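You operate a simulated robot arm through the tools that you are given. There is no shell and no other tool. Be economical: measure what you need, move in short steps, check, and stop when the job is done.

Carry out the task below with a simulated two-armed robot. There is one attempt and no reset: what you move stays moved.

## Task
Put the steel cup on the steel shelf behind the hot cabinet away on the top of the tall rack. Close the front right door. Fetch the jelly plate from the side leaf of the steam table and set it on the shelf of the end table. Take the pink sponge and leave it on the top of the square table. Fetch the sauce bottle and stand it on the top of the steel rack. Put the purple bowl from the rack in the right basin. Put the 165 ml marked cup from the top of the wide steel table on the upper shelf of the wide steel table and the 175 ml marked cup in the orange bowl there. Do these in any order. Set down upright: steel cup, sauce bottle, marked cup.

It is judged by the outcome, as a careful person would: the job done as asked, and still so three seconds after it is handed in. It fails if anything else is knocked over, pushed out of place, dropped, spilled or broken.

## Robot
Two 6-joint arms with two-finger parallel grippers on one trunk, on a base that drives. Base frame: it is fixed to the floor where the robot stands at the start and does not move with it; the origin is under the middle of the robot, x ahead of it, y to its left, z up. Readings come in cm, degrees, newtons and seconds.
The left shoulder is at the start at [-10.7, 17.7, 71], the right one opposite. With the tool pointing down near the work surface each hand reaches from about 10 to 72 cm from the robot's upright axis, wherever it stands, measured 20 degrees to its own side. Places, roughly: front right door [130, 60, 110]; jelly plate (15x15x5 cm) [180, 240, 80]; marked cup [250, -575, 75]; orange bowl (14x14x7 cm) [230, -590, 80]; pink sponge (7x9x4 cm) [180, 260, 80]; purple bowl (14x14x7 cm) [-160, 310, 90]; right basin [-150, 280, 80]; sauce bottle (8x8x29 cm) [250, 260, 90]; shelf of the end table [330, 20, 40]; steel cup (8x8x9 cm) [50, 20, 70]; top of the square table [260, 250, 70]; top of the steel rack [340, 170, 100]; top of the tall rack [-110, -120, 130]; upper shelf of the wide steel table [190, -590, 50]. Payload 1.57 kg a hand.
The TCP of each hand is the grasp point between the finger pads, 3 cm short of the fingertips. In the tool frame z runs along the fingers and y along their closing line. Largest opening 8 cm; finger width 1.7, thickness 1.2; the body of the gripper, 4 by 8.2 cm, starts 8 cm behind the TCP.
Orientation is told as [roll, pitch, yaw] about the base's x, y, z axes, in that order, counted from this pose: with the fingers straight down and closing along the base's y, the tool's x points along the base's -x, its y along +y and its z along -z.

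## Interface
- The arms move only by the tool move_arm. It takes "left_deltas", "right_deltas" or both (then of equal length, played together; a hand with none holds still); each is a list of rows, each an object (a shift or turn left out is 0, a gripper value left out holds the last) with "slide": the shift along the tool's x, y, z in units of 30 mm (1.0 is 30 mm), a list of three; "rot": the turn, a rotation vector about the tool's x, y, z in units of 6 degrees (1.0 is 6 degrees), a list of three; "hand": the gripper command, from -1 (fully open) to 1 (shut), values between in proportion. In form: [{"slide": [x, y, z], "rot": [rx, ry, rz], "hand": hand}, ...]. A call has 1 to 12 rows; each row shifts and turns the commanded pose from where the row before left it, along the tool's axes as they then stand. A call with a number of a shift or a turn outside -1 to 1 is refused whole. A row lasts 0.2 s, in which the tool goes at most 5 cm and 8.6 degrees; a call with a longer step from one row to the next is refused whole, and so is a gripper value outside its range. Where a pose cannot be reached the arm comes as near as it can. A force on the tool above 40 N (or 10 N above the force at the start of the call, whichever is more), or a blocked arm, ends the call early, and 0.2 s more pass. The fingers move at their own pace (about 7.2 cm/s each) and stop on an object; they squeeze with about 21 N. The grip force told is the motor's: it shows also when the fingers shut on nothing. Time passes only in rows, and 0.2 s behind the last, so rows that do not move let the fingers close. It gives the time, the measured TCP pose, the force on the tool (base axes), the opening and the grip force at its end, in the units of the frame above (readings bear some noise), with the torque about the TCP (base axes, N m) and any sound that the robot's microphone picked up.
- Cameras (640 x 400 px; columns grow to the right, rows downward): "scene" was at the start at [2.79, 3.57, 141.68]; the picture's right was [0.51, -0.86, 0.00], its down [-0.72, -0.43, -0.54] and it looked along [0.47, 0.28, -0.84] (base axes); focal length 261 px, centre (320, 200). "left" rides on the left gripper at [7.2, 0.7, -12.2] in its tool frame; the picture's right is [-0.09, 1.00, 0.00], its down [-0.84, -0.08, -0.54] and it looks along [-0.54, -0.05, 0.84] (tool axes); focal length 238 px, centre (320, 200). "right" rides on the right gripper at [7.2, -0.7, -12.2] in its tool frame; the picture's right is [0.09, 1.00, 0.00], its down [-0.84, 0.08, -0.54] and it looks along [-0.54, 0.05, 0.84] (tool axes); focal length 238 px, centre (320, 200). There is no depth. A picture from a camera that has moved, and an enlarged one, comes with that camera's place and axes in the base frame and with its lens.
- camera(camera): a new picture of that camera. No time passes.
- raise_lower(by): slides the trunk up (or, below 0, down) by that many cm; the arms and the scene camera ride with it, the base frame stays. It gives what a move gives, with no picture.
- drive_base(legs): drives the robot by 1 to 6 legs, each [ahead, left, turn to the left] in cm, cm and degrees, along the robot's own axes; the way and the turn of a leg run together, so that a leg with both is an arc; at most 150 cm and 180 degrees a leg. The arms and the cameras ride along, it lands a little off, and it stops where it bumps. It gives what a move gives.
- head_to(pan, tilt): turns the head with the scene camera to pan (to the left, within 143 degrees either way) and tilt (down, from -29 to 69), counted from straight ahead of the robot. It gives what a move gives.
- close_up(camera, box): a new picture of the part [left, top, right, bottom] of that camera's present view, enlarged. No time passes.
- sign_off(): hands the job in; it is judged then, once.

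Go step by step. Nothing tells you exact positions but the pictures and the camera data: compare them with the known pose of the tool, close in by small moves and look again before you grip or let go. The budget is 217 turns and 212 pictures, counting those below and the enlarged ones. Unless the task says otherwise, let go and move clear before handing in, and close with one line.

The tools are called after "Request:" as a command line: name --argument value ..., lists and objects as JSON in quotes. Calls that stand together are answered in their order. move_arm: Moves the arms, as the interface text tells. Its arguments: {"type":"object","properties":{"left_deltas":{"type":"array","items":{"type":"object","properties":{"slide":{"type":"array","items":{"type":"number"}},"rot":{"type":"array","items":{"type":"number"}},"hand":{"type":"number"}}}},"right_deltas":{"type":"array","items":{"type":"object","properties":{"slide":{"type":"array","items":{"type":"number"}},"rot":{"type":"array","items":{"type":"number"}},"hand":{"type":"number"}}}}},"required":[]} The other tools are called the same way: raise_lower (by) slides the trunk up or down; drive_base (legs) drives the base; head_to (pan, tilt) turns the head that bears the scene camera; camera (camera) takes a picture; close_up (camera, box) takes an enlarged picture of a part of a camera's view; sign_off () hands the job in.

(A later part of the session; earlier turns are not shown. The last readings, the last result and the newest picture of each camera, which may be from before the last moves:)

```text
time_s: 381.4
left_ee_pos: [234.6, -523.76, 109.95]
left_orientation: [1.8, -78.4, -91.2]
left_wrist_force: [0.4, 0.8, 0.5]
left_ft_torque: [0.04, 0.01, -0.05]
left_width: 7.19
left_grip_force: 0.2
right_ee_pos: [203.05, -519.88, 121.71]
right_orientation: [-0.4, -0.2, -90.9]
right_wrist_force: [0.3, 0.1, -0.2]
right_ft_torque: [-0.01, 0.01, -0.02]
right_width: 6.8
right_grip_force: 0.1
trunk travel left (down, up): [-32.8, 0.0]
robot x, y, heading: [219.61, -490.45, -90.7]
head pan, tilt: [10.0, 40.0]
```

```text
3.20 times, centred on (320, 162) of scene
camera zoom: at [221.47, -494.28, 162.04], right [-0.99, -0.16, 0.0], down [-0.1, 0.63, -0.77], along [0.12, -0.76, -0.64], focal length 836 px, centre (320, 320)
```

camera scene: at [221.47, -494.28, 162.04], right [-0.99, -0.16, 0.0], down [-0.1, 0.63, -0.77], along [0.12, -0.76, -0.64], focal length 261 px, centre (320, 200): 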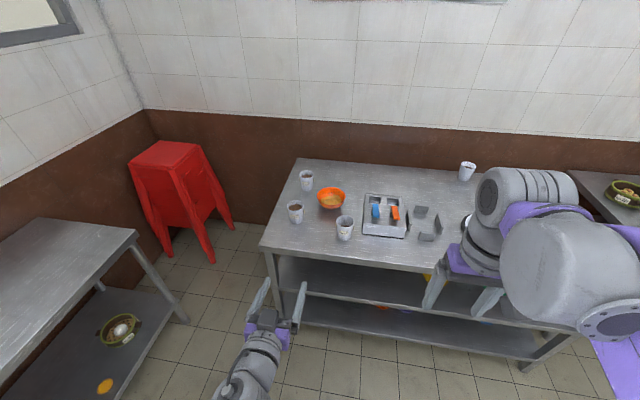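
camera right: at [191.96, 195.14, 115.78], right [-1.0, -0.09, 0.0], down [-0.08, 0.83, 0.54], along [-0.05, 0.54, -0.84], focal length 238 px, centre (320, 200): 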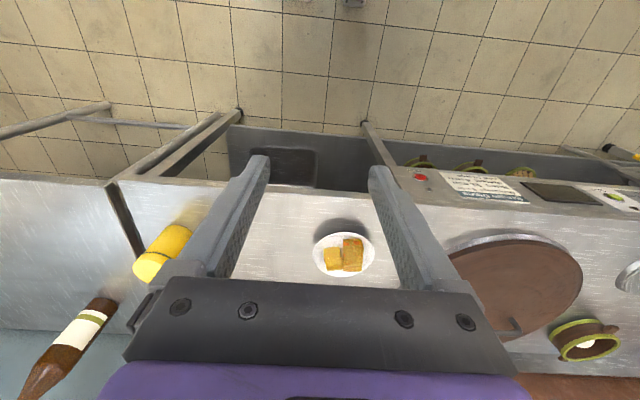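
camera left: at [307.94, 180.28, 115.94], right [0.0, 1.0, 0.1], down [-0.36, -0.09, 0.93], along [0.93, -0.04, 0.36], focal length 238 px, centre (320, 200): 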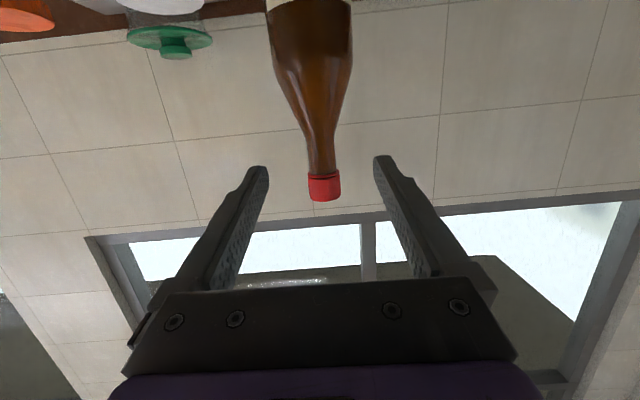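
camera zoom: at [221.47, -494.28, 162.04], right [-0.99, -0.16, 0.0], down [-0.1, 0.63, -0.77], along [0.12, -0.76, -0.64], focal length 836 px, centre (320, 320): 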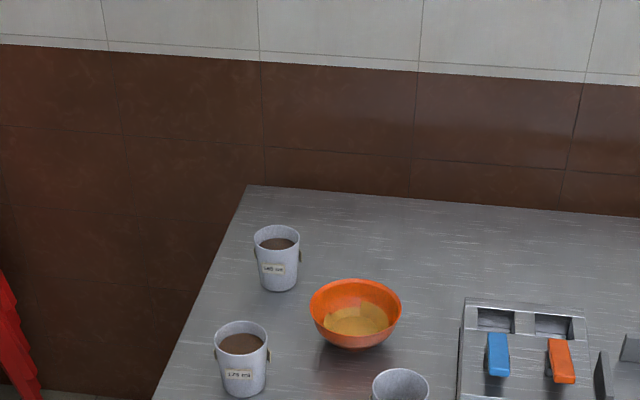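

The cups carry small labels. I'll zoom on each.

Request:
close_up --camera "scene" --box '[290, 165, 322, 195]'

Request:
close_up --camera "scene" --box '[280, 196, 312, 226]'

Request:
close_up --camera "scene" --box '[328, 210, 360, 244]'

Request:
close_up --camera "scene" --box '[452, 158, 484, 186]'

```text
13.33 times, centred on (306, 180) of scene
camera zoom: at [221.47, -494.28, 162.04], right [-0.99, -0.16, 0.0], down [-0.1, 0.63, -0.77], along [0.12, -0.76, -0.64], focal length 3482 px, centre (507, 467)
```

zoom: 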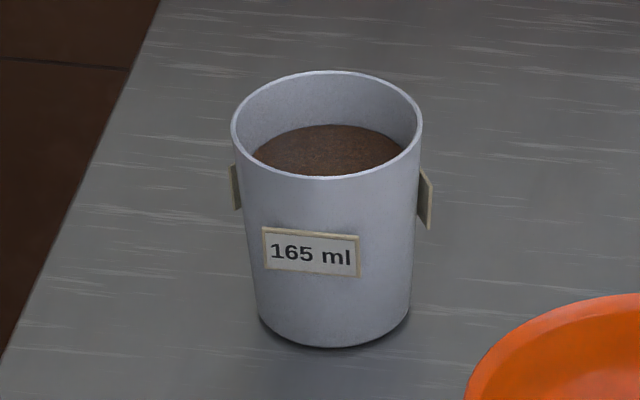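

```text
13.33 times, centred on (296, 211) of scene
camera zoom: at [221.47, -494.28, 162.04], right [-0.99, -0.16, 0.0], down [-0.1, 0.63, -0.77], along [0.12, -0.76, -0.64], focal length 3482 px, centre (640, 53)
```

zoom: 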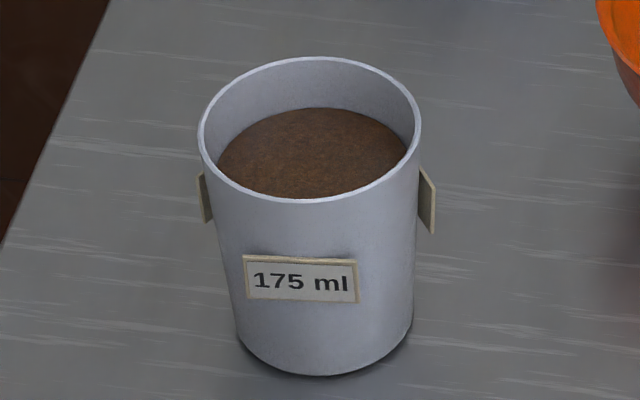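

```text
11.76 times, centred on (344, 227) of scene
camera zoom: at [221.47, -494.28, 162.04], right [-0.99, -0.16, 0.0], down [-0.1, 0.63, -0.77], along [0.12, -0.76, -0.64], focal length 3072 px, centre (38, -118)
```

zoom: 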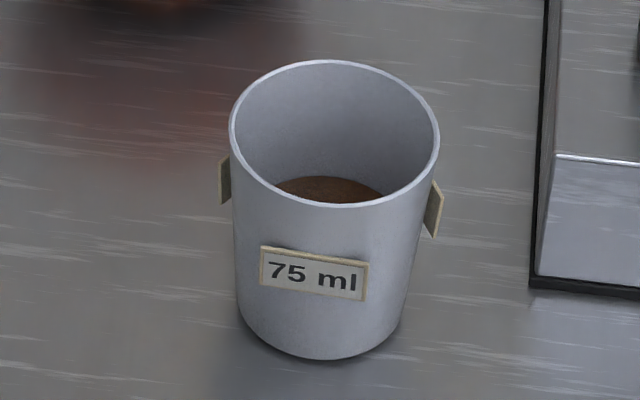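

```text
14.29 times, centred on (468, 172) of scene
camera zoom: at [221.47, -494.28, 162.04], right [-0.99, -0.16, 0.0], down [-0.1, 0.63, -0.77], along [0.12, -0.76, -0.64], focal length 3730 px, centre (-1794, 600)
```

zoom: 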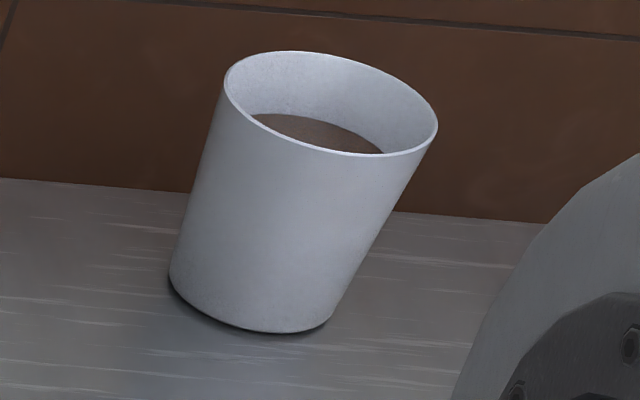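

The left-back cup is 165 ml and the left-front cup is 175 ml, both about 7.5 cm at the rim. I'll pinch each by its left rim wall (one finger inside), starting with the 175 ml cup; I'm positioning now and measuring with the left camera.

Request:
drive_base --legs '[[0, 15.5, 0.7], [30, 0, 0]]'

Request:
move_arm --left_deltas '[{"rot": [0, 1, 0], "hand": 0.25}, {"rot": [0, 1, 0]}, {"rot": [0, 1, 0]}, {"rot": [0, 1, 0]}]'

Request:
camera --camera "left"

Request:
camera --camera "scene"

```text
time_s: 385.1
left_ee_pos: [250.55, -554.21, 109.91]
left_orientation: [1.9, -78.4, -90.2]
left_wrist_force: [0.0, -0.6, 0.7]
left_ft_torque: [-0.02, 0.0, -0.01]
left_width: 7.2
left_grip_force: 0.0
right_ee_pos: [218.89, -550.72, 121.74]
right_orientation: [-0.5, -0.2, -89.9]
right_wrist_force: [0.5, 0.6, -1.0]
right_ft_torque: [-0.03, -0.02, 0.0]
right_width: 6.79
right_grip_force: 0.0
trunk travel left (down, up): [-32.8, 0.0]
robot x, y, heading: [235.52, -521.35, -89.6]
head pan, tilt: [10.0, 40.0]
```

```text
time_s: 386.1
left_ee_pos: [250.38, -554.29, 109.91]
left_orientation: [0.5, -54.4, -89.0]
left_wrist_force: [-0.2, -0.6, 0.9]
left_ft_torque: [-0.02, -0.01, 0.01]
left_width: 3.02
left_grip_force: 0.1
right_ee_pos: [218.94, -550.83, 121.74]
right_orientation: [-0.4, -0.2, -90.0]
right_wrist_force: [1.5, 0.2, -0.4]
right_ft_torque: [0.03, 0.0, -0.02]
right_width: 6.82
right_grip_force: 0.0
trunk travel left (down, up): [-32.8, 0.0]
robot x, y, heading: [235.44, -521.02, -89.6]
head pan, tilt: [10.0, 40.0]
```

```text
65 pictures are left
camera left: at [250.85, -540.25, 111.18], right [1.0, -0.03, 0.08], down [-0.08, -0.05, 1.0], along [-0.02, -1.0, -0.05], focal length 238 px, centre (320, 200)
```

left: 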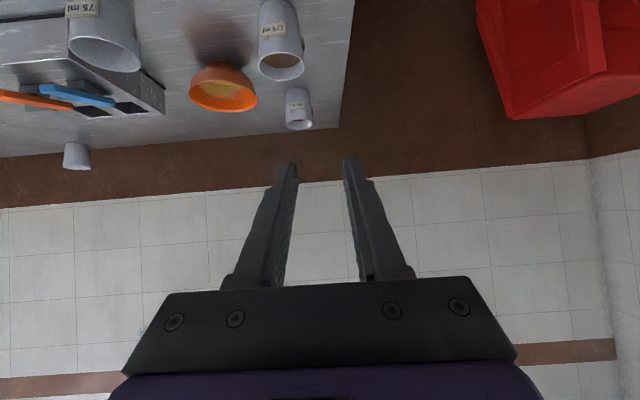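

```text
64 pictures are left
camera scene: at [237.02, -525.03, 162.04], right [-0.98, -0.18, 0.0], down [-0.11, 0.63, -0.77], along [0.14, -0.75, -0.64], focal length 261 px, centre (320, 200)
```

scene: 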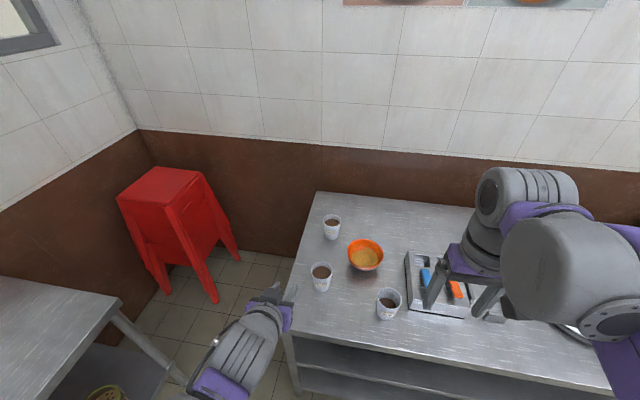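

The table is at z ≈ 78.5 and the 175 ml cup's rim is centred at about [246.1, −576, 88.3]. I'll bring the hand just above its left rim.

Request:
move_arm --left_deltas '[{"slide": [0.041, -0.027, 0.853]}, {"slide": [0.041, -0.027, 0.853]}, {"slide": [0.041, -0.027, 0.853]}, {"slide": [0.041, -0.027, 0.853]}, {"slide": [0.041, -0.027, 0.853]}, {"slide": [0.041, -0.027, 0.853]}, {"slide": [0.041, -0.027, 0.853]}, {"slide": [0.041, -0.027, 0.853]}, {"slide": [0.041, -0.027, 0.853]}]'

Request:
camera --camera "left"

Request:
close_up --camera "scene" --box '[260, 200, 420, 330]'

```text
time_s: 388.1
left_ee_pos: [250.39, -572.45, 95.72]
left_orientation: [0.7, -54.4, -89.0]
left_wrist_force: [0.3, -0.7, 0.3]
left_ft_torque: [0.01, -0.01, 0.0]
left_width: 2.99
left_grip_force: 0.1
right_ee_pos: [218.94, -550.99, 121.71]
right_orientation: [-0.3, -0.3, -90.0]
right_wrist_force: [0.5, -0.6, 0.6]
right_ft_torque: [0.02, 0.0, -0.03]
right_width: 6.77
right_grip_force: 0.0
trunk travel left (down, up): [-32.8, 0.0]
robot x, y, heading: [235.35, -521.05, -89.5]
head pan, tilt: [10.0, 40.0]
```

```text
63 pictures are left
camera left: at [250.85, -558.47, 96.87], right [1.0, -0.03, 0.08], down [-0.08, -0.05, 1.0], along [-0.02, -1.0, -0.05], focal length 238 px, centre (320, 200)
```

left: 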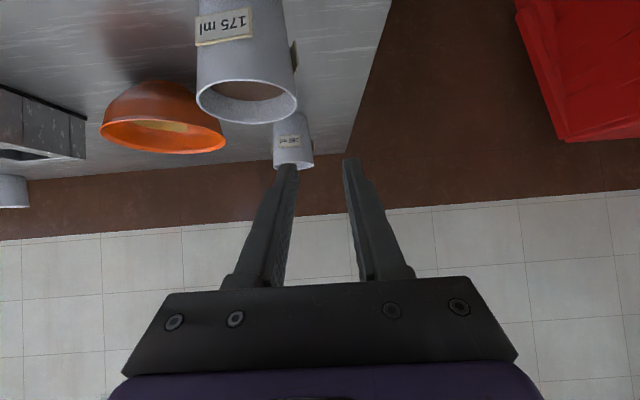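

```text
3.08 times, centred on (340, 265) of scene
camera zoom: at [237.04, -525.13, 162.04], right [-0.98, -0.18, 0.0], down [-0.11, 0.63, -0.77], along [0.14, -0.75, -0.64], focal length 803 px, centre (258, 0)
```

zoom: 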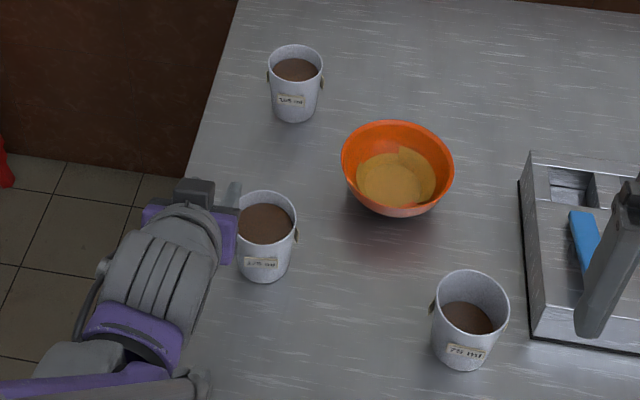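

The left wall of the 175 ml cup is at x ≈ 249.3. I'll shift to straddle it and descend partway to check.

Request:
move_arm --left_deltas '[{"slide": [0, -0.37, 0]}, {"slide": [0.55, 0, 0.6]}, {"slide": [0.55, 0, 0.6]}]'

Request:
camera --camera "left"

Request:
close_up --camera "scene" --box '[280, 235, 360, 300]'

```text
time_s: 388.9
left_ee_pos: [249.27, -573.46, 90.71]
left_orientation: [0.6, -54.5, -89.0]
left_wrist_force: [0.4, 0.0, -0.2]
left_ft_torque: [-0.02, -0.01, 0.01]
left_width: 3.02
left_grip_force: 0.1
right_ee_pos: [219.04, -550.93, 121.7]
right_orientation: [-0.4, -0.1, -89.9]
right_wrist_force: [0.9, -0.6, 0.1]
right_ft_torque: [0.03, -0.04, 0.0]
right_width: 6.77
right_grip_force: 0.0
trunk travel left (down, up): [-32.8, 0.0]
robot x, y, heading: [235.59, -521.12, -89.9]
head pan, tilt: [10.0, 40.0]
```

```text
61 pictures are left
camera left: at [249.71, -559.47, 92.02], right [1.0, -0.03, 0.08], down [-0.08, -0.05, 1.0], along [-0.02, -1.0, -0.05], focal length 238 px, centre (320, 200)
```

left: 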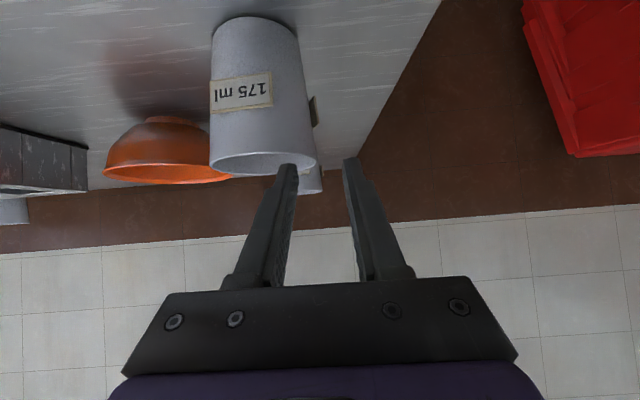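

```text
6.15 times, centred on (320, 268) of scene
camera zoom: at [237.04, -525.06, 162.04], right [-0.98, -0.18, 0.0], down [-0.11, 0.63, -0.77], along [0.14, -0.75, -0.64], focal length 1607 px, centre (320, -215)
```

zoom: 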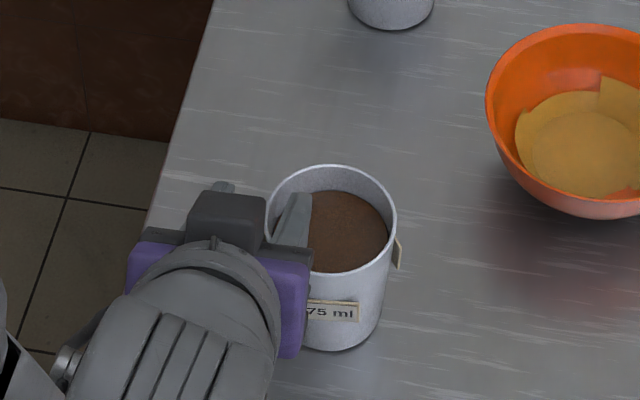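

One finger is over the inside and the other outside the wall. I'll go down 1.3 cm and close.

Request:
move_arm --left_deltas '[{"slide": [0.13, 0, 0.19]}, {"slide": [0.13, 0, 0.19]}, {"hand": 0.6}, {"hand": 1}, {"hand": 1}, {"hand": 1}]'

Request:
camera --camera "left"

```text
time_s: 390.3
left_ee_pos: [249.41, -573.76, 89.43]
left_orientation: [0.6, -54.6, -89.1]
left_wrist_force: [-0.5, 0.0, 1.1]
left_ft_torque: [-0.03, -0.03, -0.04]
left_width: 0.84
left_grip_force: 20.9
right_ee_pos: [218.85, -550.8, 121.79]
right_orientation: [-0.4, -0.3, -90.0]
right_wrist_force: [0.3, -0.2, 0.6]
right_ft_torque: [0.05, 0.0, 0.01]
right_width: 6.8
right_grip_force: 0.1
trunk travel left (down, up): [-32.8, 0.0]
robot x, y, heading: [235.53, -521.1, -89.6]
head pan, tilt: [10.0, 40.0]
```

```text
59 pictures are left
camera left: at [249.74, -559.84, 90.8], right [1.0, -0.03, 0.08], down [-0.08, -0.05, 1.0], along [-0.02, -1.0, -0.05], focal length 238 px, centre (320, 200)
```

left: 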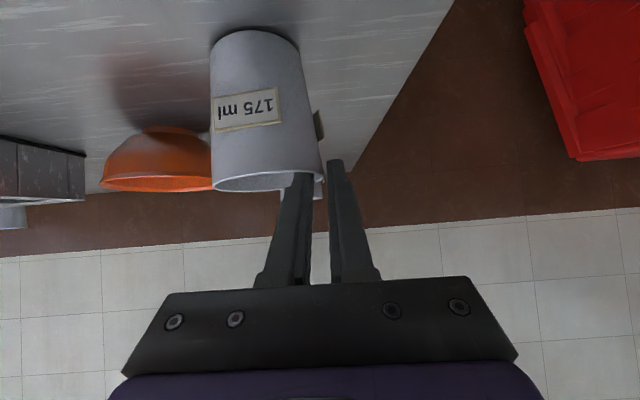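

The wall is pinched. I'll lift gently and check the cup's tilt.

Request:
move_arm --left_deltas '[{"slide": [-0.14, 0, -0.1]}, {"slide": [-0.2, 0, -0.145]}, {"slide": [-0.3, 0, -0.215]}, {"slide": [-0.4, 0, -0.286]}]'

Request:
camera --camera "left"

Request:
close_up --camera "scene" --box '[270, 210, 390, 300]'

```text
time_s: 391.3
left_ee_pos: [249.23, -573.86, 93.43]
left_orientation: [0.7, -54.6, -89.0]
left_wrist_force: [-0.2, -0.5, -2.7]
left_ft_torque: [0.04, -0.07, 0.01]
left_width: 0.82
left_grip_force: 20.7
right_ee_pos: [218.99, -550.77, 121.65]
right_orientation: [-0.4, -0.2, -89.9]
right_wrist_force: [-0.2, 0.1, 1.1]
right_ft_torque: [-0.05, 0.0, -0.01]
right_width: 6.8
right_grip_force: 0.0
trunk travel left (down, up): [-32.8, 0.0]
robot x, y, heading: [235.23, -521.19, -89.6]
head pan, tilt: [10.0, 40.0]
```

```text
58 pictures are left
camera left: at [249.73, -559.85, 94.71], right [1.0, -0.03, 0.08], down [-0.08, -0.05, 1.0], along [-0.02, -1.0, -0.05], focal length 238 px, centre (320, 200)
```

left: 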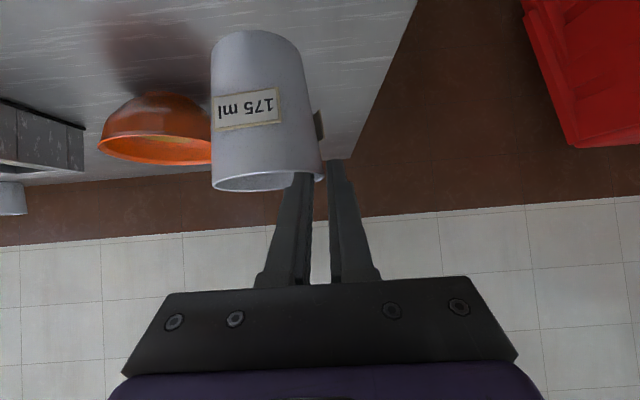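

```text
4.44 times, centred on (330, 255) of scene
camera zoom: at [237.04, -524.96, 162.04], right [-0.98, -0.18, 0.0], down [-0.11, 0.63, -0.77], along [0.14, -0.75, -0.64], focal length 1160 px, centre (276, -44)
```

zoom: 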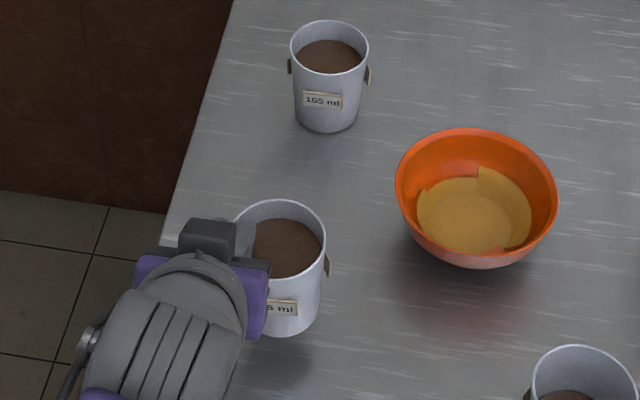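

The cup hangs level. The bowl's centre is at about [231.2, −588.3]. I'll raise the cup over its rim height and carry it above the bowl.

Request:
move_arm --left_deltas '[{"slide": [-0.633, 0, -0.453]}, {"slide": [-0.633, 0, -0.453]}, {"slide": [-0.633, 0, -0.453]}, {"slide": [-0.417, -0.812, 0.583]}, {"slide": [-0.417, -0.812, 0.583]}, {"slide": [-0.417, -0.812, 0.583]}, {"slide": [-0.417, -0.812, 0.583]}, {"slide": [-0.417, -0.812, 0.583]}, {"slide": [-0.417, -0.812, 0.583]}]'

Request:
camera --camera "left"

Request:
close_up --camera "scene" --box '[290, 200, 450, 320]'

```text
time_s: 393.3
left_ee_pos: [235.06, -587.18, 100.32]
left_orientation: [0.7, -54.4, -89.1]
left_wrist_force: [-0.3, 0.2, -1.4]
left_ft_torque: [0.05, -0.03, 0.01]
left_width: 0.81
left_grip_force: 20.8
right_ee_pos: [218.86, -550.87, 121.65]
right_orientation: [-0.4, -0.2, -89.9]
right_wrist_force: [-0.6, 0.8, 0.8]
right_ft_torque: [-0.02, -0.05, -0.06]
right_width: 6.81
right_grip_force: 0.1
trunk travel left (down, up): [-32.8, 0.0]
robot x, y, heading: [235.29, -520.98, -89.8]
head pan, tilt: [10.0, 40.0]
```

```text
56 pictures are left
camera left: at [235.41, -573.21, 101.55], right [1.0, -0.03, 0.08], down [-0.08, -0.05, 1.0], along [-0.02, -1.0, -0.05], focal length 238 px, centre (320, 200)
```

left: 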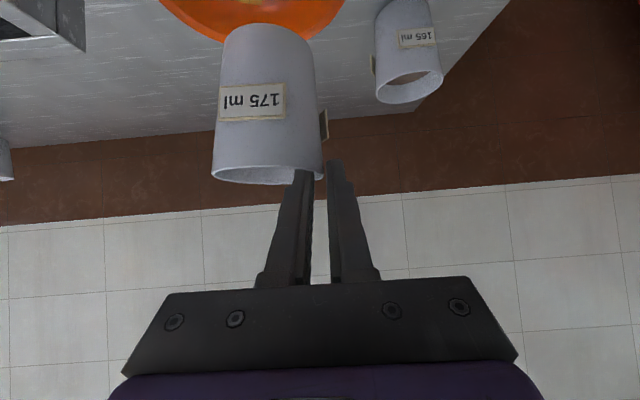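

```text
3.33 times, centred on (370, 260) of scene
camera zoom: at [236.96, -525.12, 162.04], right [-0.98, -0.18, 0.0], down [-0.11, 0.63, -0.77], along [0.14, -0.75, -0.64], focal length 870 px, centre (153, 0)
```

zoom: 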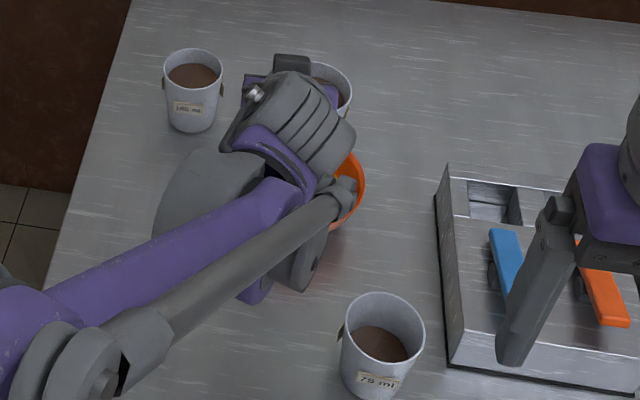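

The alignment over the bowl is close; I'll shift back 0.8 cm and lower into it.

Request:
move_arm --left_deltas '[{"slide": [0.155, 0, -0.217]}, {"slide": [0.54, 0, 0.388]}, {"slide": [0.54, 0, 0.388]}, {"slide": [0.54, 0, 0.388]}, {"slide": [0.27, 0, 0.194]}]'

Request:
camera --camera "left"

Request:
close_up --camera "scene" --box '[310, 205, 410, 280]'

```text
time_s: 394.5
left_ee_pos: [235.14, -586.31, 93.37]
left_orientation: [0.6, -54.4, -89.1]
left_wrist_force: [-0.1, 0.3, -1.9]
left_ft_torque: [0.02, -0.05, 0.03]
left_width: 0.78
left_grip_force: 20.2
right_ee_pos: [219.01, -550.83, 121.78]
right_orientation: [-0.3, -0.2, -89.8]
right_wrist_force: [0.4, 0.0, -0.5]
right_ft_torque: [0.02, -0.02, -0.01]
right_width: 6.79
right_grip_force: 0.1
trunk travel left (down, up): [-32.8, 0.0]
robot x, y, heading: [235.28, -520.95, -89.4]
head pan, tilt: [10.0, 40.0]
```

```text
54 pictures are left
camera left: at [235.53, -572.32, 94.6], right [1.0, -0.03, 0.08], down [-0.08, -0.05, 1.0], along [-0.02, -1.0, -0.05], focal length 238 px, centre (320, 200)
```

left: 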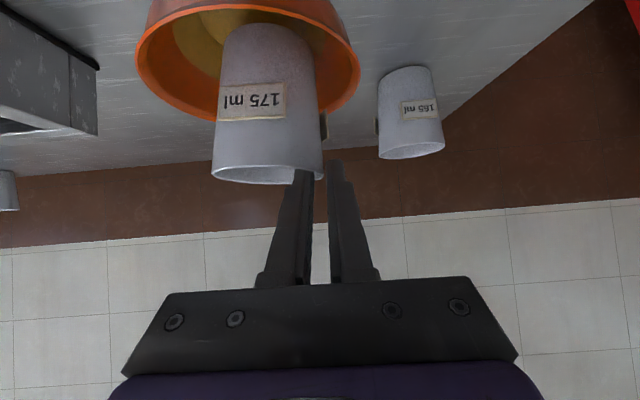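

```text
5.33 times, centred on (360, 242) of scene
camera zoom: at [237.04, -525.04, 162.04], right [-0.98, -0.18, 0.0], down [-0.11, 0.63, -0.77], along [0.14, -0.75, -0.64], focal length 1393 px, centre (107, -27)
```

zoom: 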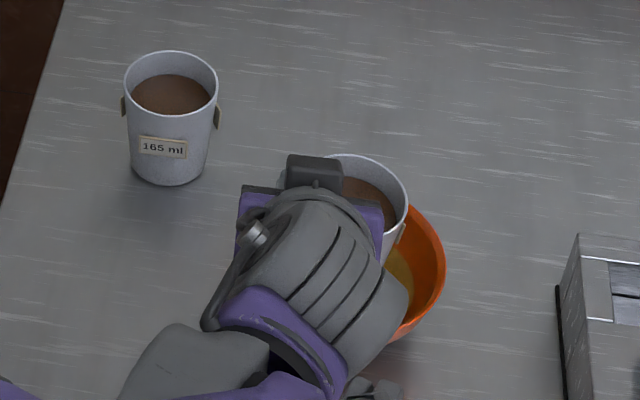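

The cup sits slightly far back in the bowl. I'll pull it 1.3 cm toward the robot and continue lowering.

Request:
move_arm --left_deltas '[{"slide": [0.252, 0, -0.352]}, {"slide": [0.19, 0, 0.136]}, {"slide": [0.1, 0, 0.072]}, {"slide": [0.1, 0, 0.072]}]'

Request:
move_arm --left_deltas '[{"slide": [0.081, 0, 0.058]}, {"slide": [0.081, 0, 0.058]}]'

Request:
camera --camera "left"

```text
time_s: 395.5
left_ee_pos: [235.06, -585.21, 91.87]
left_orientation: [0.7, -54.4, -89.0]
left_wrist_force: [-0.6, -0.4, -2.7]
left_ft_torque: [0.04, -0.05, 0.01]
left_width: 0.8
left_grip_force: 21.4
right_ee_pos: [219.04, -550.81, 121.84]
right_orientation: [-0.4, -0.3, -89.9]
right_wrist_force: [0.4, -0.8, 0.1]
right_ft_torque: [0.01, 0.0, 0.0]
right_width: 6.8
right_grip_force: 0.0
trunk travel left (down, up): [-32.8, 0.0]
robot x, y, heading: [235.4, -521.05, -89.7]
head pan, tilt: [10.0, 40.0]
```

```text
time_s: 396.1
left_ee_pos: [235.03, -585.07, 91.4]
left_orientation: [0.6, -54.5, -89.0]
left_wrist_force: [1.3, -1.0, 4.7]
left_ft_torque: [-0.1, 0.2, 0.01]
left_width: 0.8
left_grip_force: 21.2
right_ee_pos: [218.94, -550.86, 121.77]
right_orientation: [-0.3, -0.2, -89.8]
right_wrist_force: [-0.3, -0.3, 0.2]
right_ft_torque: [0.0, -0.01, -0.01]
right_width: 6.79
right_grip_force: 0.1
trunk travel left (down, up): [-32.8, 0.0]
robot x, y, heading: [235.35, -520.84, -89.7]
head pan, tilt: [10.0, 40.0]
```

```text
52 pictures are left
camera left: at [235.44, -571.1, 92.62], right [1.0, -0.03, 0.08], down [-0.08, -0.05, 1.0], along [-0.02, -1.0, -0.05], focal length 238 px, centre (320, 200)
```

left: 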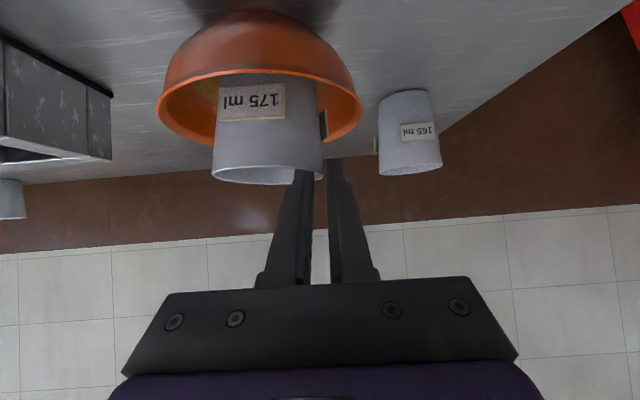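

The contact force is centred under the cup, so it sits flat in the bowl. I'll open a little and lift straight out.

Request:
move_arm --left_deltas '[{"slide": [0.03, 0, 0.02]}, {"hand": 0.6}, {"hand": 0.4}, {"hand": 0.4}, {"slide": [-0.27, 0, -0.194]}, {"slide": [-0.54, 0, -0.388]}, {"slide": [-0.54, 0, -0.388]}, {"slide": [-0.54, 0, -0.388]}, {"slide": [-0.54, 0, -0.388]}]'

Request:
camera --camera "left"

Request:
close_up --camera "scene" --box '[290, 200, 430, 300]'

```text
time_s: 398.1
left_ee_pos: [234.99, -584.98, 100.05]
left_orientation: [0.6, -54.5, -89.0]
left_wrist_force: [-0.3, -0.7, -0.2]
left_ft_torque: [0.03, -0.01, -0.01]
left_width: 2.42
left_grip_force: 0.1
right_ee_pos: [218.87, -550.82, 121.8]
right_orientation: [-0.4, -0.2, -89.9]
right_wrist_force: [-0.1, -0.5, -0.6]
right_ft_torque: [-0.02, -0.01, 0.03]
right_width: 6.8
right_grip_force: 0.0
trunk travel left (down, up): [-32.8, 0.0]
robot x, y, heading: [235.62, -521.03, -89.6]
head pan, tilt: [10.0, 40.0]
```

```text
51 pictures are left
camera left: at [235.35, -571.01, 101.41], right [1.0, -0.03, 0.08], down [-0.08, -0.05, 1.0], along [-0.02, -1.0, -0.05], focal length 238 px, centre (320, 200)
```

left: 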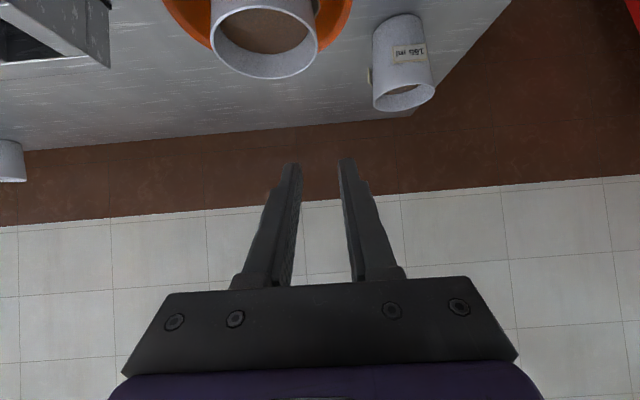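

```text
4.00 times, centred on (360, 250) of scene
camera zoom: at [237.05, -524.96, 162.04], right [-0.98, -0.18, 0.0], down [-0.11, 0.63, -0.77], along [0.14, -0.75, -0.64], focal length 1044 px, centre (160, 0)
```

zoom: 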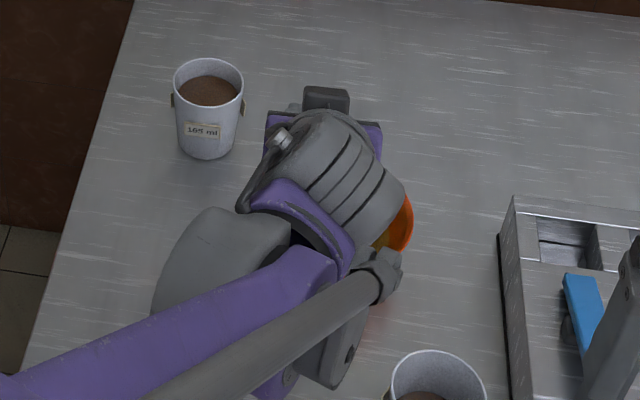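

The 175 ml cup stands upright in the bowl. Next, the 165 ml cup with its rim centred at about [245.8, −599]; I'll move above its left wall.

Request:
move_arm --left_deltas '[{"slide": [-0.188, 0.8, 0.645], "hand": 0.25}, {"slide": [-0.188, 0.8, 0.645]}, {"slide": [-0.188, 0.8, 0.645]}, {"slide": [-0.188, 0.8, 0.645]}, {"slide": [-0.188, 0.8, 0.645]}, {"slide": [-0.188, 0.8, 0.645]}]'

Request:
camera --camera "left"

Request:
close_up --camera "scene" --box '[290, 190, 430, 290]'

```text
time_s: 399.5
left_ee_pos: [249.49, -596.07, 96.42]
left_orientation: [0.7, -54.5, -88.9]
left_wrist_force: [0.4, 0.5, 0.1]
left_ft_torque: [0.05, -0.02, -0.02]
left_width: 3.0
left_grip_force: 0.1
right_ee_pos: [219.03, -550.9, 121.73]
right_orientation: [-0.6, -0.3, -89.8]
right_wrist_force: [0.2, -0.5, 0.6]
right_ft_torque: [0.03, -0.01, 0.01]
right_width: 6.8
right_grip_force: 0.0
trunk travel left (down, up): [-32.8, 0.0]
robot x, y, heading: [235.34, -521.12, -89.7]
head pan, tilt: [10.0, 40.0]
```

```text
49 pictures are left
camera left: at [249.95, -582.14, 97.59], right [1.0, -0.03, 0.08], down [-0.08, -0.05, 1.0], along [-0.02, -1.0, -0.05], focal length 238 px, centre (320, 200)
```

left: 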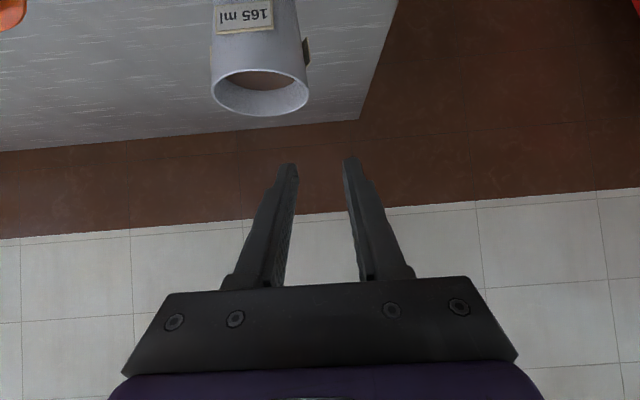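

```text
4.00 times, centred on (360, 240) of scene
camera zoom: at [237.11, -525.07, 162.04], right [-0.98, -0.18, 0.0], down [-0.12, 0.63, -0.77], along [0.14, -0.75, -0.64], focal length 1044 px, centre (160, 40)
```

zoom: 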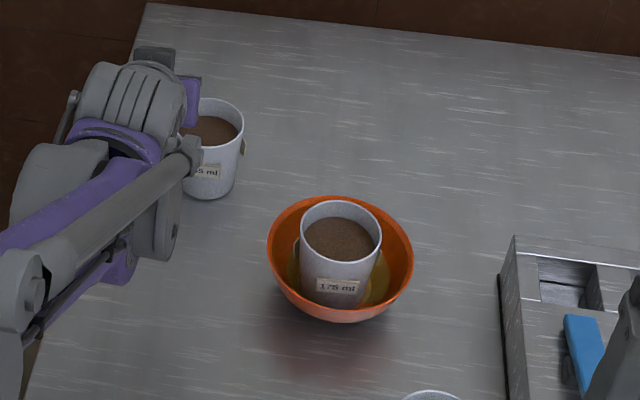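

The 175 ml cup is well seated in the bowl. The wall of the 165 ml cup lines up with the fingers, so I'll descend and close.

Request:
move_arm --left_deltas '[{"slide": [0.41, 0, 0.415]}, {"slide": [0.41, 0, 0.415]}, {"slide": [0.41, 0, 0.415]}, {"slide": [0.41, 0, 0.415]}]'

Request:
camera --camera "left"

```text
time_s: 400.5
left_ee_pos: [249.54, -597.21, 89.48]
left_orientation: [0.6, -54.5, -89.0]
left_wrist_force: [-0.7, -0.9, 2.2]
left_ft_torque: [0.02, 0.05, 0.03]
left_width: 3.0
left_grip_force: 0.2
right_ee_pos: [218.93, -550.86, 121.74]
right_orientation: [-0.3, -0.2, -89.9]
right_wrist_force: [-0.1, 0.2, -0.3]
right_ft_torque: [0.0, 0.0, -0.02]
right_width: 6.79
right_grip_force: 0.0
trunk travel left (down, up): [-32.8, 0.0]
robot x, y, heading: [235.5, -521.29, -89.7]
head pan, tilt: [10.0, 40.0]
```

```text
47 pictures are left
camera left: at [250.04, -583.24, 90.69], right [1.0, -0.03, 0.08], down [-0.08, -0.05, 1.0], along [-0.02, -1.0, -0.05], focal length 238 px, centre (320, 200)
```

left: 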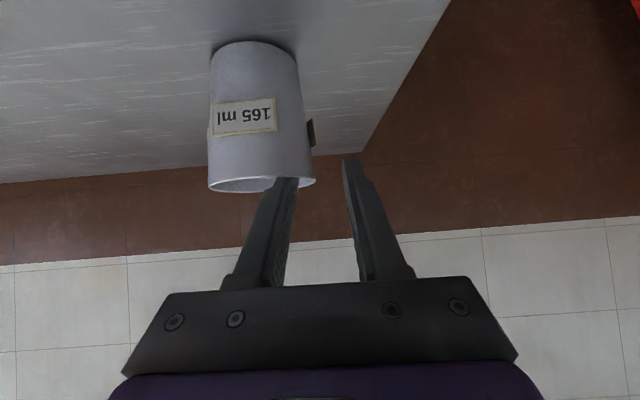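

The straddle is good. I'll close, lift gently and check.

Request:
move_arm --left_deltas '[{"hand": 0.6}, {"hand": 1}, {"hand": 1}, {"hand": 1}, {"slide": [-0.14, 0, -0.1]}, {"slide": [-0.27, 0, -0.194]}, {"slide": [-0.54, 0, -0.388]}, {"slide": [-0.54, 0, -0.388]}, {"slide": [-0.54, 0, -0.388]}, {"slide": [-0.54, 0, -0.388]}]'

Request:
camera --camera "left"

```text
time_s: 402.7
left_ee_pos: [249.67, -597.13, 98.96]
left_orientation: [0.5, -54.4, -88.9]
left_wrist_force: [-0.7, -0.5, -1.5]
left_ft_torque: [0.06, -0.1, 0.01]
left_width: 0.62
left_grip_force: 21.2
right_ee_pos: [218.96, -550.86, 121.73]
right_orientation: [-0.4, -0.2, -89.9]
right_wrist_force: [-0.1, -0.5, -0.3]
right_ft_torque: [-0.01, 0.0, 0.03]
right_width: 6.81
right_grip_force: 0.0
trunk travel left (down, up): [-32.8, 0.0]
robot x, y, heading: [235.85, -521.08, -89.8]
head pan, tilt: [10.0, 40.0]
```

```text
46 pictures are left
camera left: at [250.06, -583.26, 100.17], right [1.0, -0.03, 0.08], down [-0.08, -0.05, 1.0], along [-0.02, -1.0, -0.05], focal length 238 px, centre (320, 200)
```

left: 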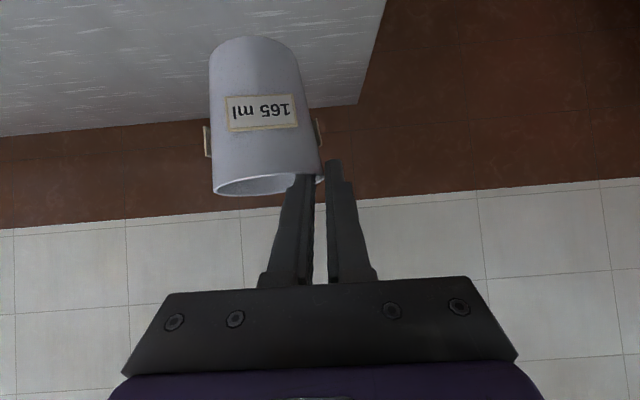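

The 165 ml cup is held. I'll back out from the table, lower the trunk, and look at the upper shelf.

Request:
drive_base --legs '[[-62, 0, 0]]'

Request:
raise_lower --by -25

Request:
head_to --pan 0 --tilt 35

Request:
camera --camera "scene"

Request:
camera --camera "left"

```text
time_s: 406.2
left_ee_pos: [249.1, -534.91, 98.94]
left_orientation: [0.5, -54.4, -89.2]
left_wrist_force: [-0.1, -0.4, -2.4]
left_ft_torque: [0.02, -0.04, 0.01]
left_width: 0.6
left_grip_force: 21.1
right_ee_pos: [218.7, -488.38, 121.78]
right_orientation: [-0.4, -0.3, -90.1]
right_wrist_force: [0.2, 0.6, -0.2]
right_ft_torque: [0.0, 0.02, -0.01]
right_width: 6.8
right_grip_force: 0.1
trunk travel left (down, up): [-32.8, 0.0]
robot x, y, heading: [235.72, -458.17, -89.9]
head pan, tilt: [10.0, 40.0]
```

```text
time_s: 408.8
left_ee_pos: [249.07, -534.89, 73.93]
left_orientation: [0.5, -54.6, -89.1]
left_wrist_force: [0.8, 1.5, -2.2]
left_ft_torque: [0.08, -0.07, -0.01]
left_width: 0.61
left_grip_force: 20.9
right_ee_pos: [218.64, -488.38, 96.75]
right_orientation: [-0.4, -0.1, -90.0]
right_wrist_force: [0.3, 0.3, 0.3]
right_ft_torque: [0.01, -0.02, 0.0]
right_width: 6.8
right_grip_force: 0.1
trunk travel left (down, up): [-7.8, 25.0]
robot x, y, heading: [235.2, -458.55, -90.0]
head pan, tilt: [10.0, 40.0]
```

```text
time_s: 409.5
left_ee_pos: [249.17, -535.0, 73.99]
left_orientation: [0.6, -54.3, -89.2]
left_wrist_force: [-0.1, 0.2, -2.5]
left_ft_torque: [0.03, -0.07, 0.01]
left_width: 0.59
left_grip_force: 20.8
right_ee_pos: [218.61, -488.36, 96.77]
right_orientation: [-0.5, -0.2, -90.0]
right_wrist_force: [-0.4, 0.2, -0.1]
right_ft_torque: [0.0, -0.02, 0.02]
right_width: 6.81
right_grip_force: 0.0
trunk travel left (down, up): [-7.8, 25.0]
robot x, y, heading: [235.73, -458.61, -90.0]
head pan, tilt: [0.0, 35.0]
```

```text
45 pictures are left
camera scene: at [235.36, -466.22, 136.93], right [-1.0, 0.0, 0.0], down [0.0, 0.57, -0.82], along [0.0, -0.82, -0.57], focal length 261 px, centre (320, 200)
```

scene: 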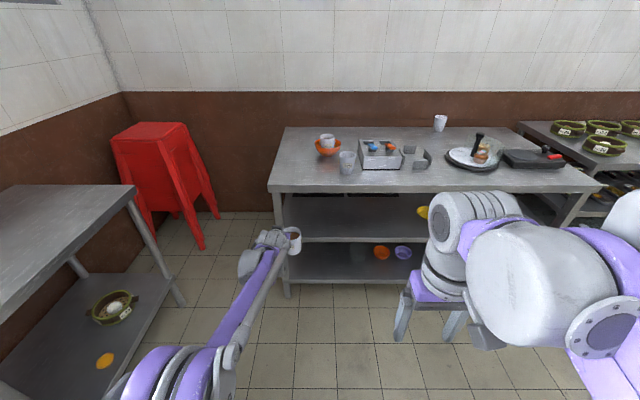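

```text
44 pictures are left
camera left: at [249.65, -520.9, 75.13], right [1.0, -0.03, 0.08], down [-0.08, -0.05, 1.0], along [-0.03, -1.0, -0.05], focal length 238 px, centre (320, 200)
```

left: 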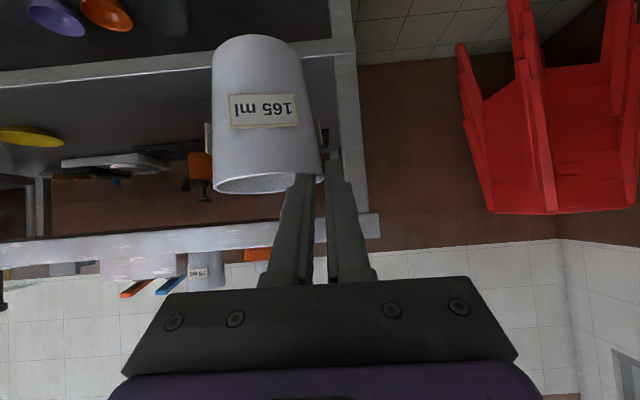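

The upper shelf is at z ≈ 50 with its front edge near y = −560, and it's free around x = 230. I'll strafe right and lower the cup in front of the shelf.

Request:
drive_base --legs '[[0, -16, 0]]'

Request:
raise_lower --by -7.8

Request:
camera --camera "left"

Request:
camera --camera "scene"

```text
time_s: 411.6
left_ee_pos: [232.99, -534.87, 73.81]
left_orientation: [0.6, -54.4, -89.3]
left_wrist_force: [0.2, 0.8, -1.6]
left_ft_torque: [0.07, -0.04, -0.01]
left_width: 0.57
left_grip_force: 21.2
right_ee_pos: [202.54, -488.45, 96.72]
right_orientation: [-0.4, -0.2, -90.2]
right_wrist_force: [0.1, 0.1, 0.5]
right_ft_torque: [0.0, 0.0, -0.04]
right_width: 6.8
right_grip_force: 0.1
trunk travel left (down, up): [-7.8, 25.0]
robot x, y, heading: [219.23, -458.63, -90.0]
head pan, tilt: [0.0, 35.0]
```

```text
time_s: 412.7
left_ee_pos: [232.95, -534.95, 66.16]
left_orientation: [0.6, -54.4, -89.3]
left_wrist_force: [1.0, 0.4, -2.3]
left_ft_torque: [0.04, -0.04, -0.02]
left_width: 0.6
left_grip_force: 20.7
right_ee_pos: [202.62, -488.34, 88.94]
right_orientation: [-0.4, -0.2, -90.1]
right_wrist_force: [-0.5, -0.2, -0.3]
right_ft_torque: [0.01, 0.02, 0.0]
right_width: 6.84
right_grip_force: 0.1
trunk travel left (down, up): [0.0, 32.8]
robot x, y, heading: [219.42, -458.48, -90.0]
head pan, tilt: [0.0, 35.0]
```

```text
43 pictures are left
camera left: at [233.5, -520.92, 67.36], right [1.0, -0.03, 0.08], down [-0.08, -0.05, 1.0], along [-0.03, -1.0, -0.05], focal length 238 px, centre (320, 200)
```

left: 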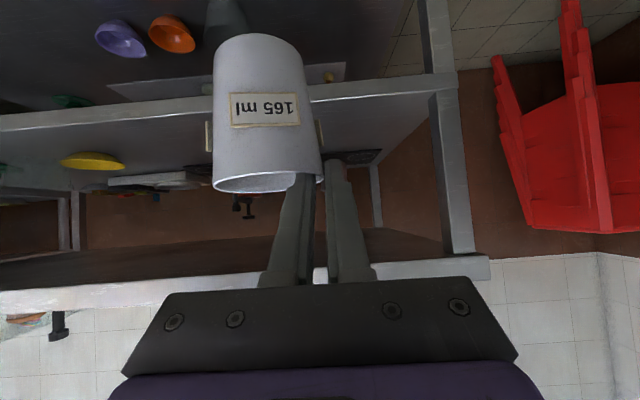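

```text
42 pictures are left
camera scene: at [219.3, -468.33, 129.49], right [-1.0, 0.0, 0.0], down [0.0, 0.57, -0.82], along [0.0, -0.82, -0.57], focal length 261 px, centre (320, 200)
```

scene: 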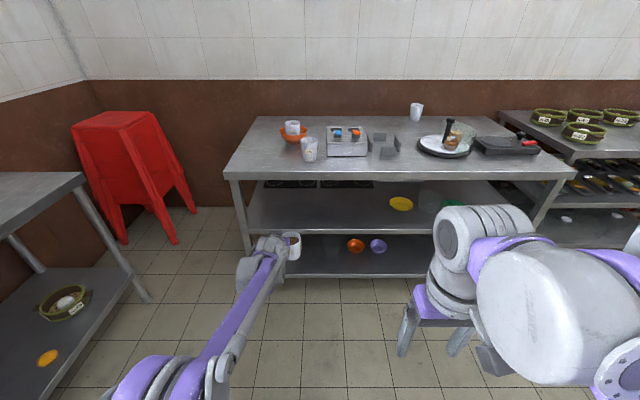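

The space behind the front edge is clear. I'll lower another 3 cm and drive the cup in over the shelf.

Request:
move_arm --left_deltas '[{"slide": [0.43, 0, 0.31]}, {"slide": [0.43, 0, 0.31]}]'

Request:
drive_base --legs '[[32, 0, 0]]'

Request:
camera --camera "left"

Request:
camera --camera "scene"

```text
time_s: 413.3
left_ee_pos: [232.84, -535.07, 62.78]
left_orientation: [0.5, -54.3, -89.3]
left_wrist_force: [0.6, -0.2, -1.9]
left_ft_torque: [0.02, -0.04, 0.0]
left_width: 0.58
left_grip_force: 20.8
right_ee_pos: [202.58, -488.49, 88.94]
right_orientation: [-0.4, -0.2, -90.1]
right_wrist_force: [0.2, -0.3, 0.0]
right_ft_torque: [0.01, 0.02, 0.0]
right_width: 6.81
right_grip_force: 0.0
trunk travel left (down, up): [0.0, 32.8]
robot x, y, heading: [219.2, -458.55, -90.0]
head pan, tilt: [0.0, 35.0]
```

```text
time_s: 415.4
left_ee_pos: [232.89, -566.88, 62.79]
left_orientation: [0.6, -54.3, -89.3]
left_wrist_force: [-0.2, -0.8, -2.1]
left_ft_torque: [0.04, -0.07, -0.03]
left_width: 0.58
left_grip_force: 20.9
right_ee_pos: [202.66, -520.22, 88.87]
right_orientation: [-0.4, -0.2, -90.3]
right_wrist_force: [-0.2, -0.1, 0.0]
right_ft_torque: [-0.01, -0.03, 0.0]
right_width: 6.8
right_grip_force: 0.1
trunk travel left (down, up): [0.0, 32.8]
robot x, y, heading: [219.45, -490.73, -89.9]
head pan, tilt: [0.0, 35.0]
```

```text
41 pictures are left
camera left: at [233.36, -552.84, 64.06], right [1.0, -0.03, 0.08], down [-0.08, -0.05, 1.0], along [-0.03, -1.0, -0.05], focal length 238 px, centre (320, 200)
```

left: 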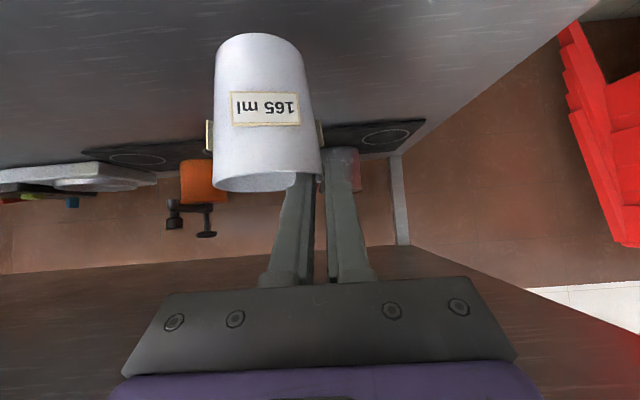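

```text
40 pictures are left
camera scene: at [219.28, -500.26, 129.48], right [-1.0, 0.0, 0.0], down [0.0, 0.57, -0.82], along [0.0, -0.82, -0.57], focal length 261 px, centre (320, 200)
```

scene: 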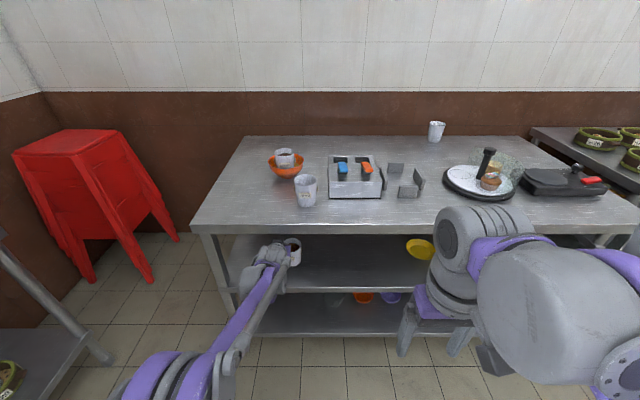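

The cup is over the shelf about 10 cm behind its front edge. I'll lower it to contact.

Request:
move_arm --left_deltas '[{"slide": [0.135, 0, 0.097]}, {"slide": [0.135, 0, 0.097]}, {"slide": [0.081, 0, 0.058]}]'

Request:
move_arm --left_deltas '[{"slide": [0.081, 0, 0.058]}, {"slide": [0.081, 0, 0.058]}]'

Request:
camera --camera "left"

```text
time_s: 416.2
left_ee_pos: [232.87, -566.76, 61.52]
left_orientation: [0.6, -54.3, -89.2]
left_wrist_force: [-1.0, 0.1, -2.2]
left_ft_torque: [0.06, -0.1, -0.01]
left_width: 0.59
left_grip_force: 21.0
right_ee_pos: [202.62, -520.21, 88.88]
right_orientation: [-0.4, -0.3, -90.3]
right_wrist_force: [-0.2, -0.3, -0.2]
right_ft_torque: [0.0, 0.01, 0.03]
right_width: 6.81
right_grip_force: 0.0
trunk travel left (down, up): [0.0, 32.8]
robot x, y, heading: [219.7, -490.33, -89.9]
head pan, tilt: [0.0, 35.0]
```

```text
time_s: 416.8
left_ee_pos: [232.74, -566.85, 60.84]
left_orientation: [0.5, -54.4, -89.4]
left_wrist_force: [0.3, 0.1, -2.1]
left_ft_torque: [0.05, -0.04, 0.01]
left_width: 0.58
left_grip_force: 21.0
right_ee_pos: [202.54, -520.3, 88.93]
right_orientation: [-0.4, -0.1, -90.3]
right_wrist_force: [0.1, -0.6, 0.1]
right_ft_torque: [-0.01, 0.0, 0.01]
right_width: 6.78
right_grip_force: 0.1
trunk travel left (down, up): [0.0, 32.8]
robot x, y, heading: [219.33, -490.47, -90.1]
head pan, tilt: [0.0, 35.0]
```

```text
39 pictures are left
camera left: at [233.37, -552.83, 62.11], right [1.0, -0.03, 0.08], down [-0.08, -0.05, 1.0], along [-0.03, -1.0, -0.05], focal length 238 px, centre (320, 200)
```

left: 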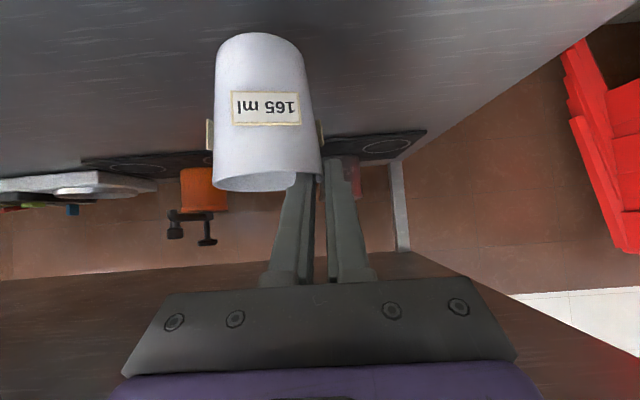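

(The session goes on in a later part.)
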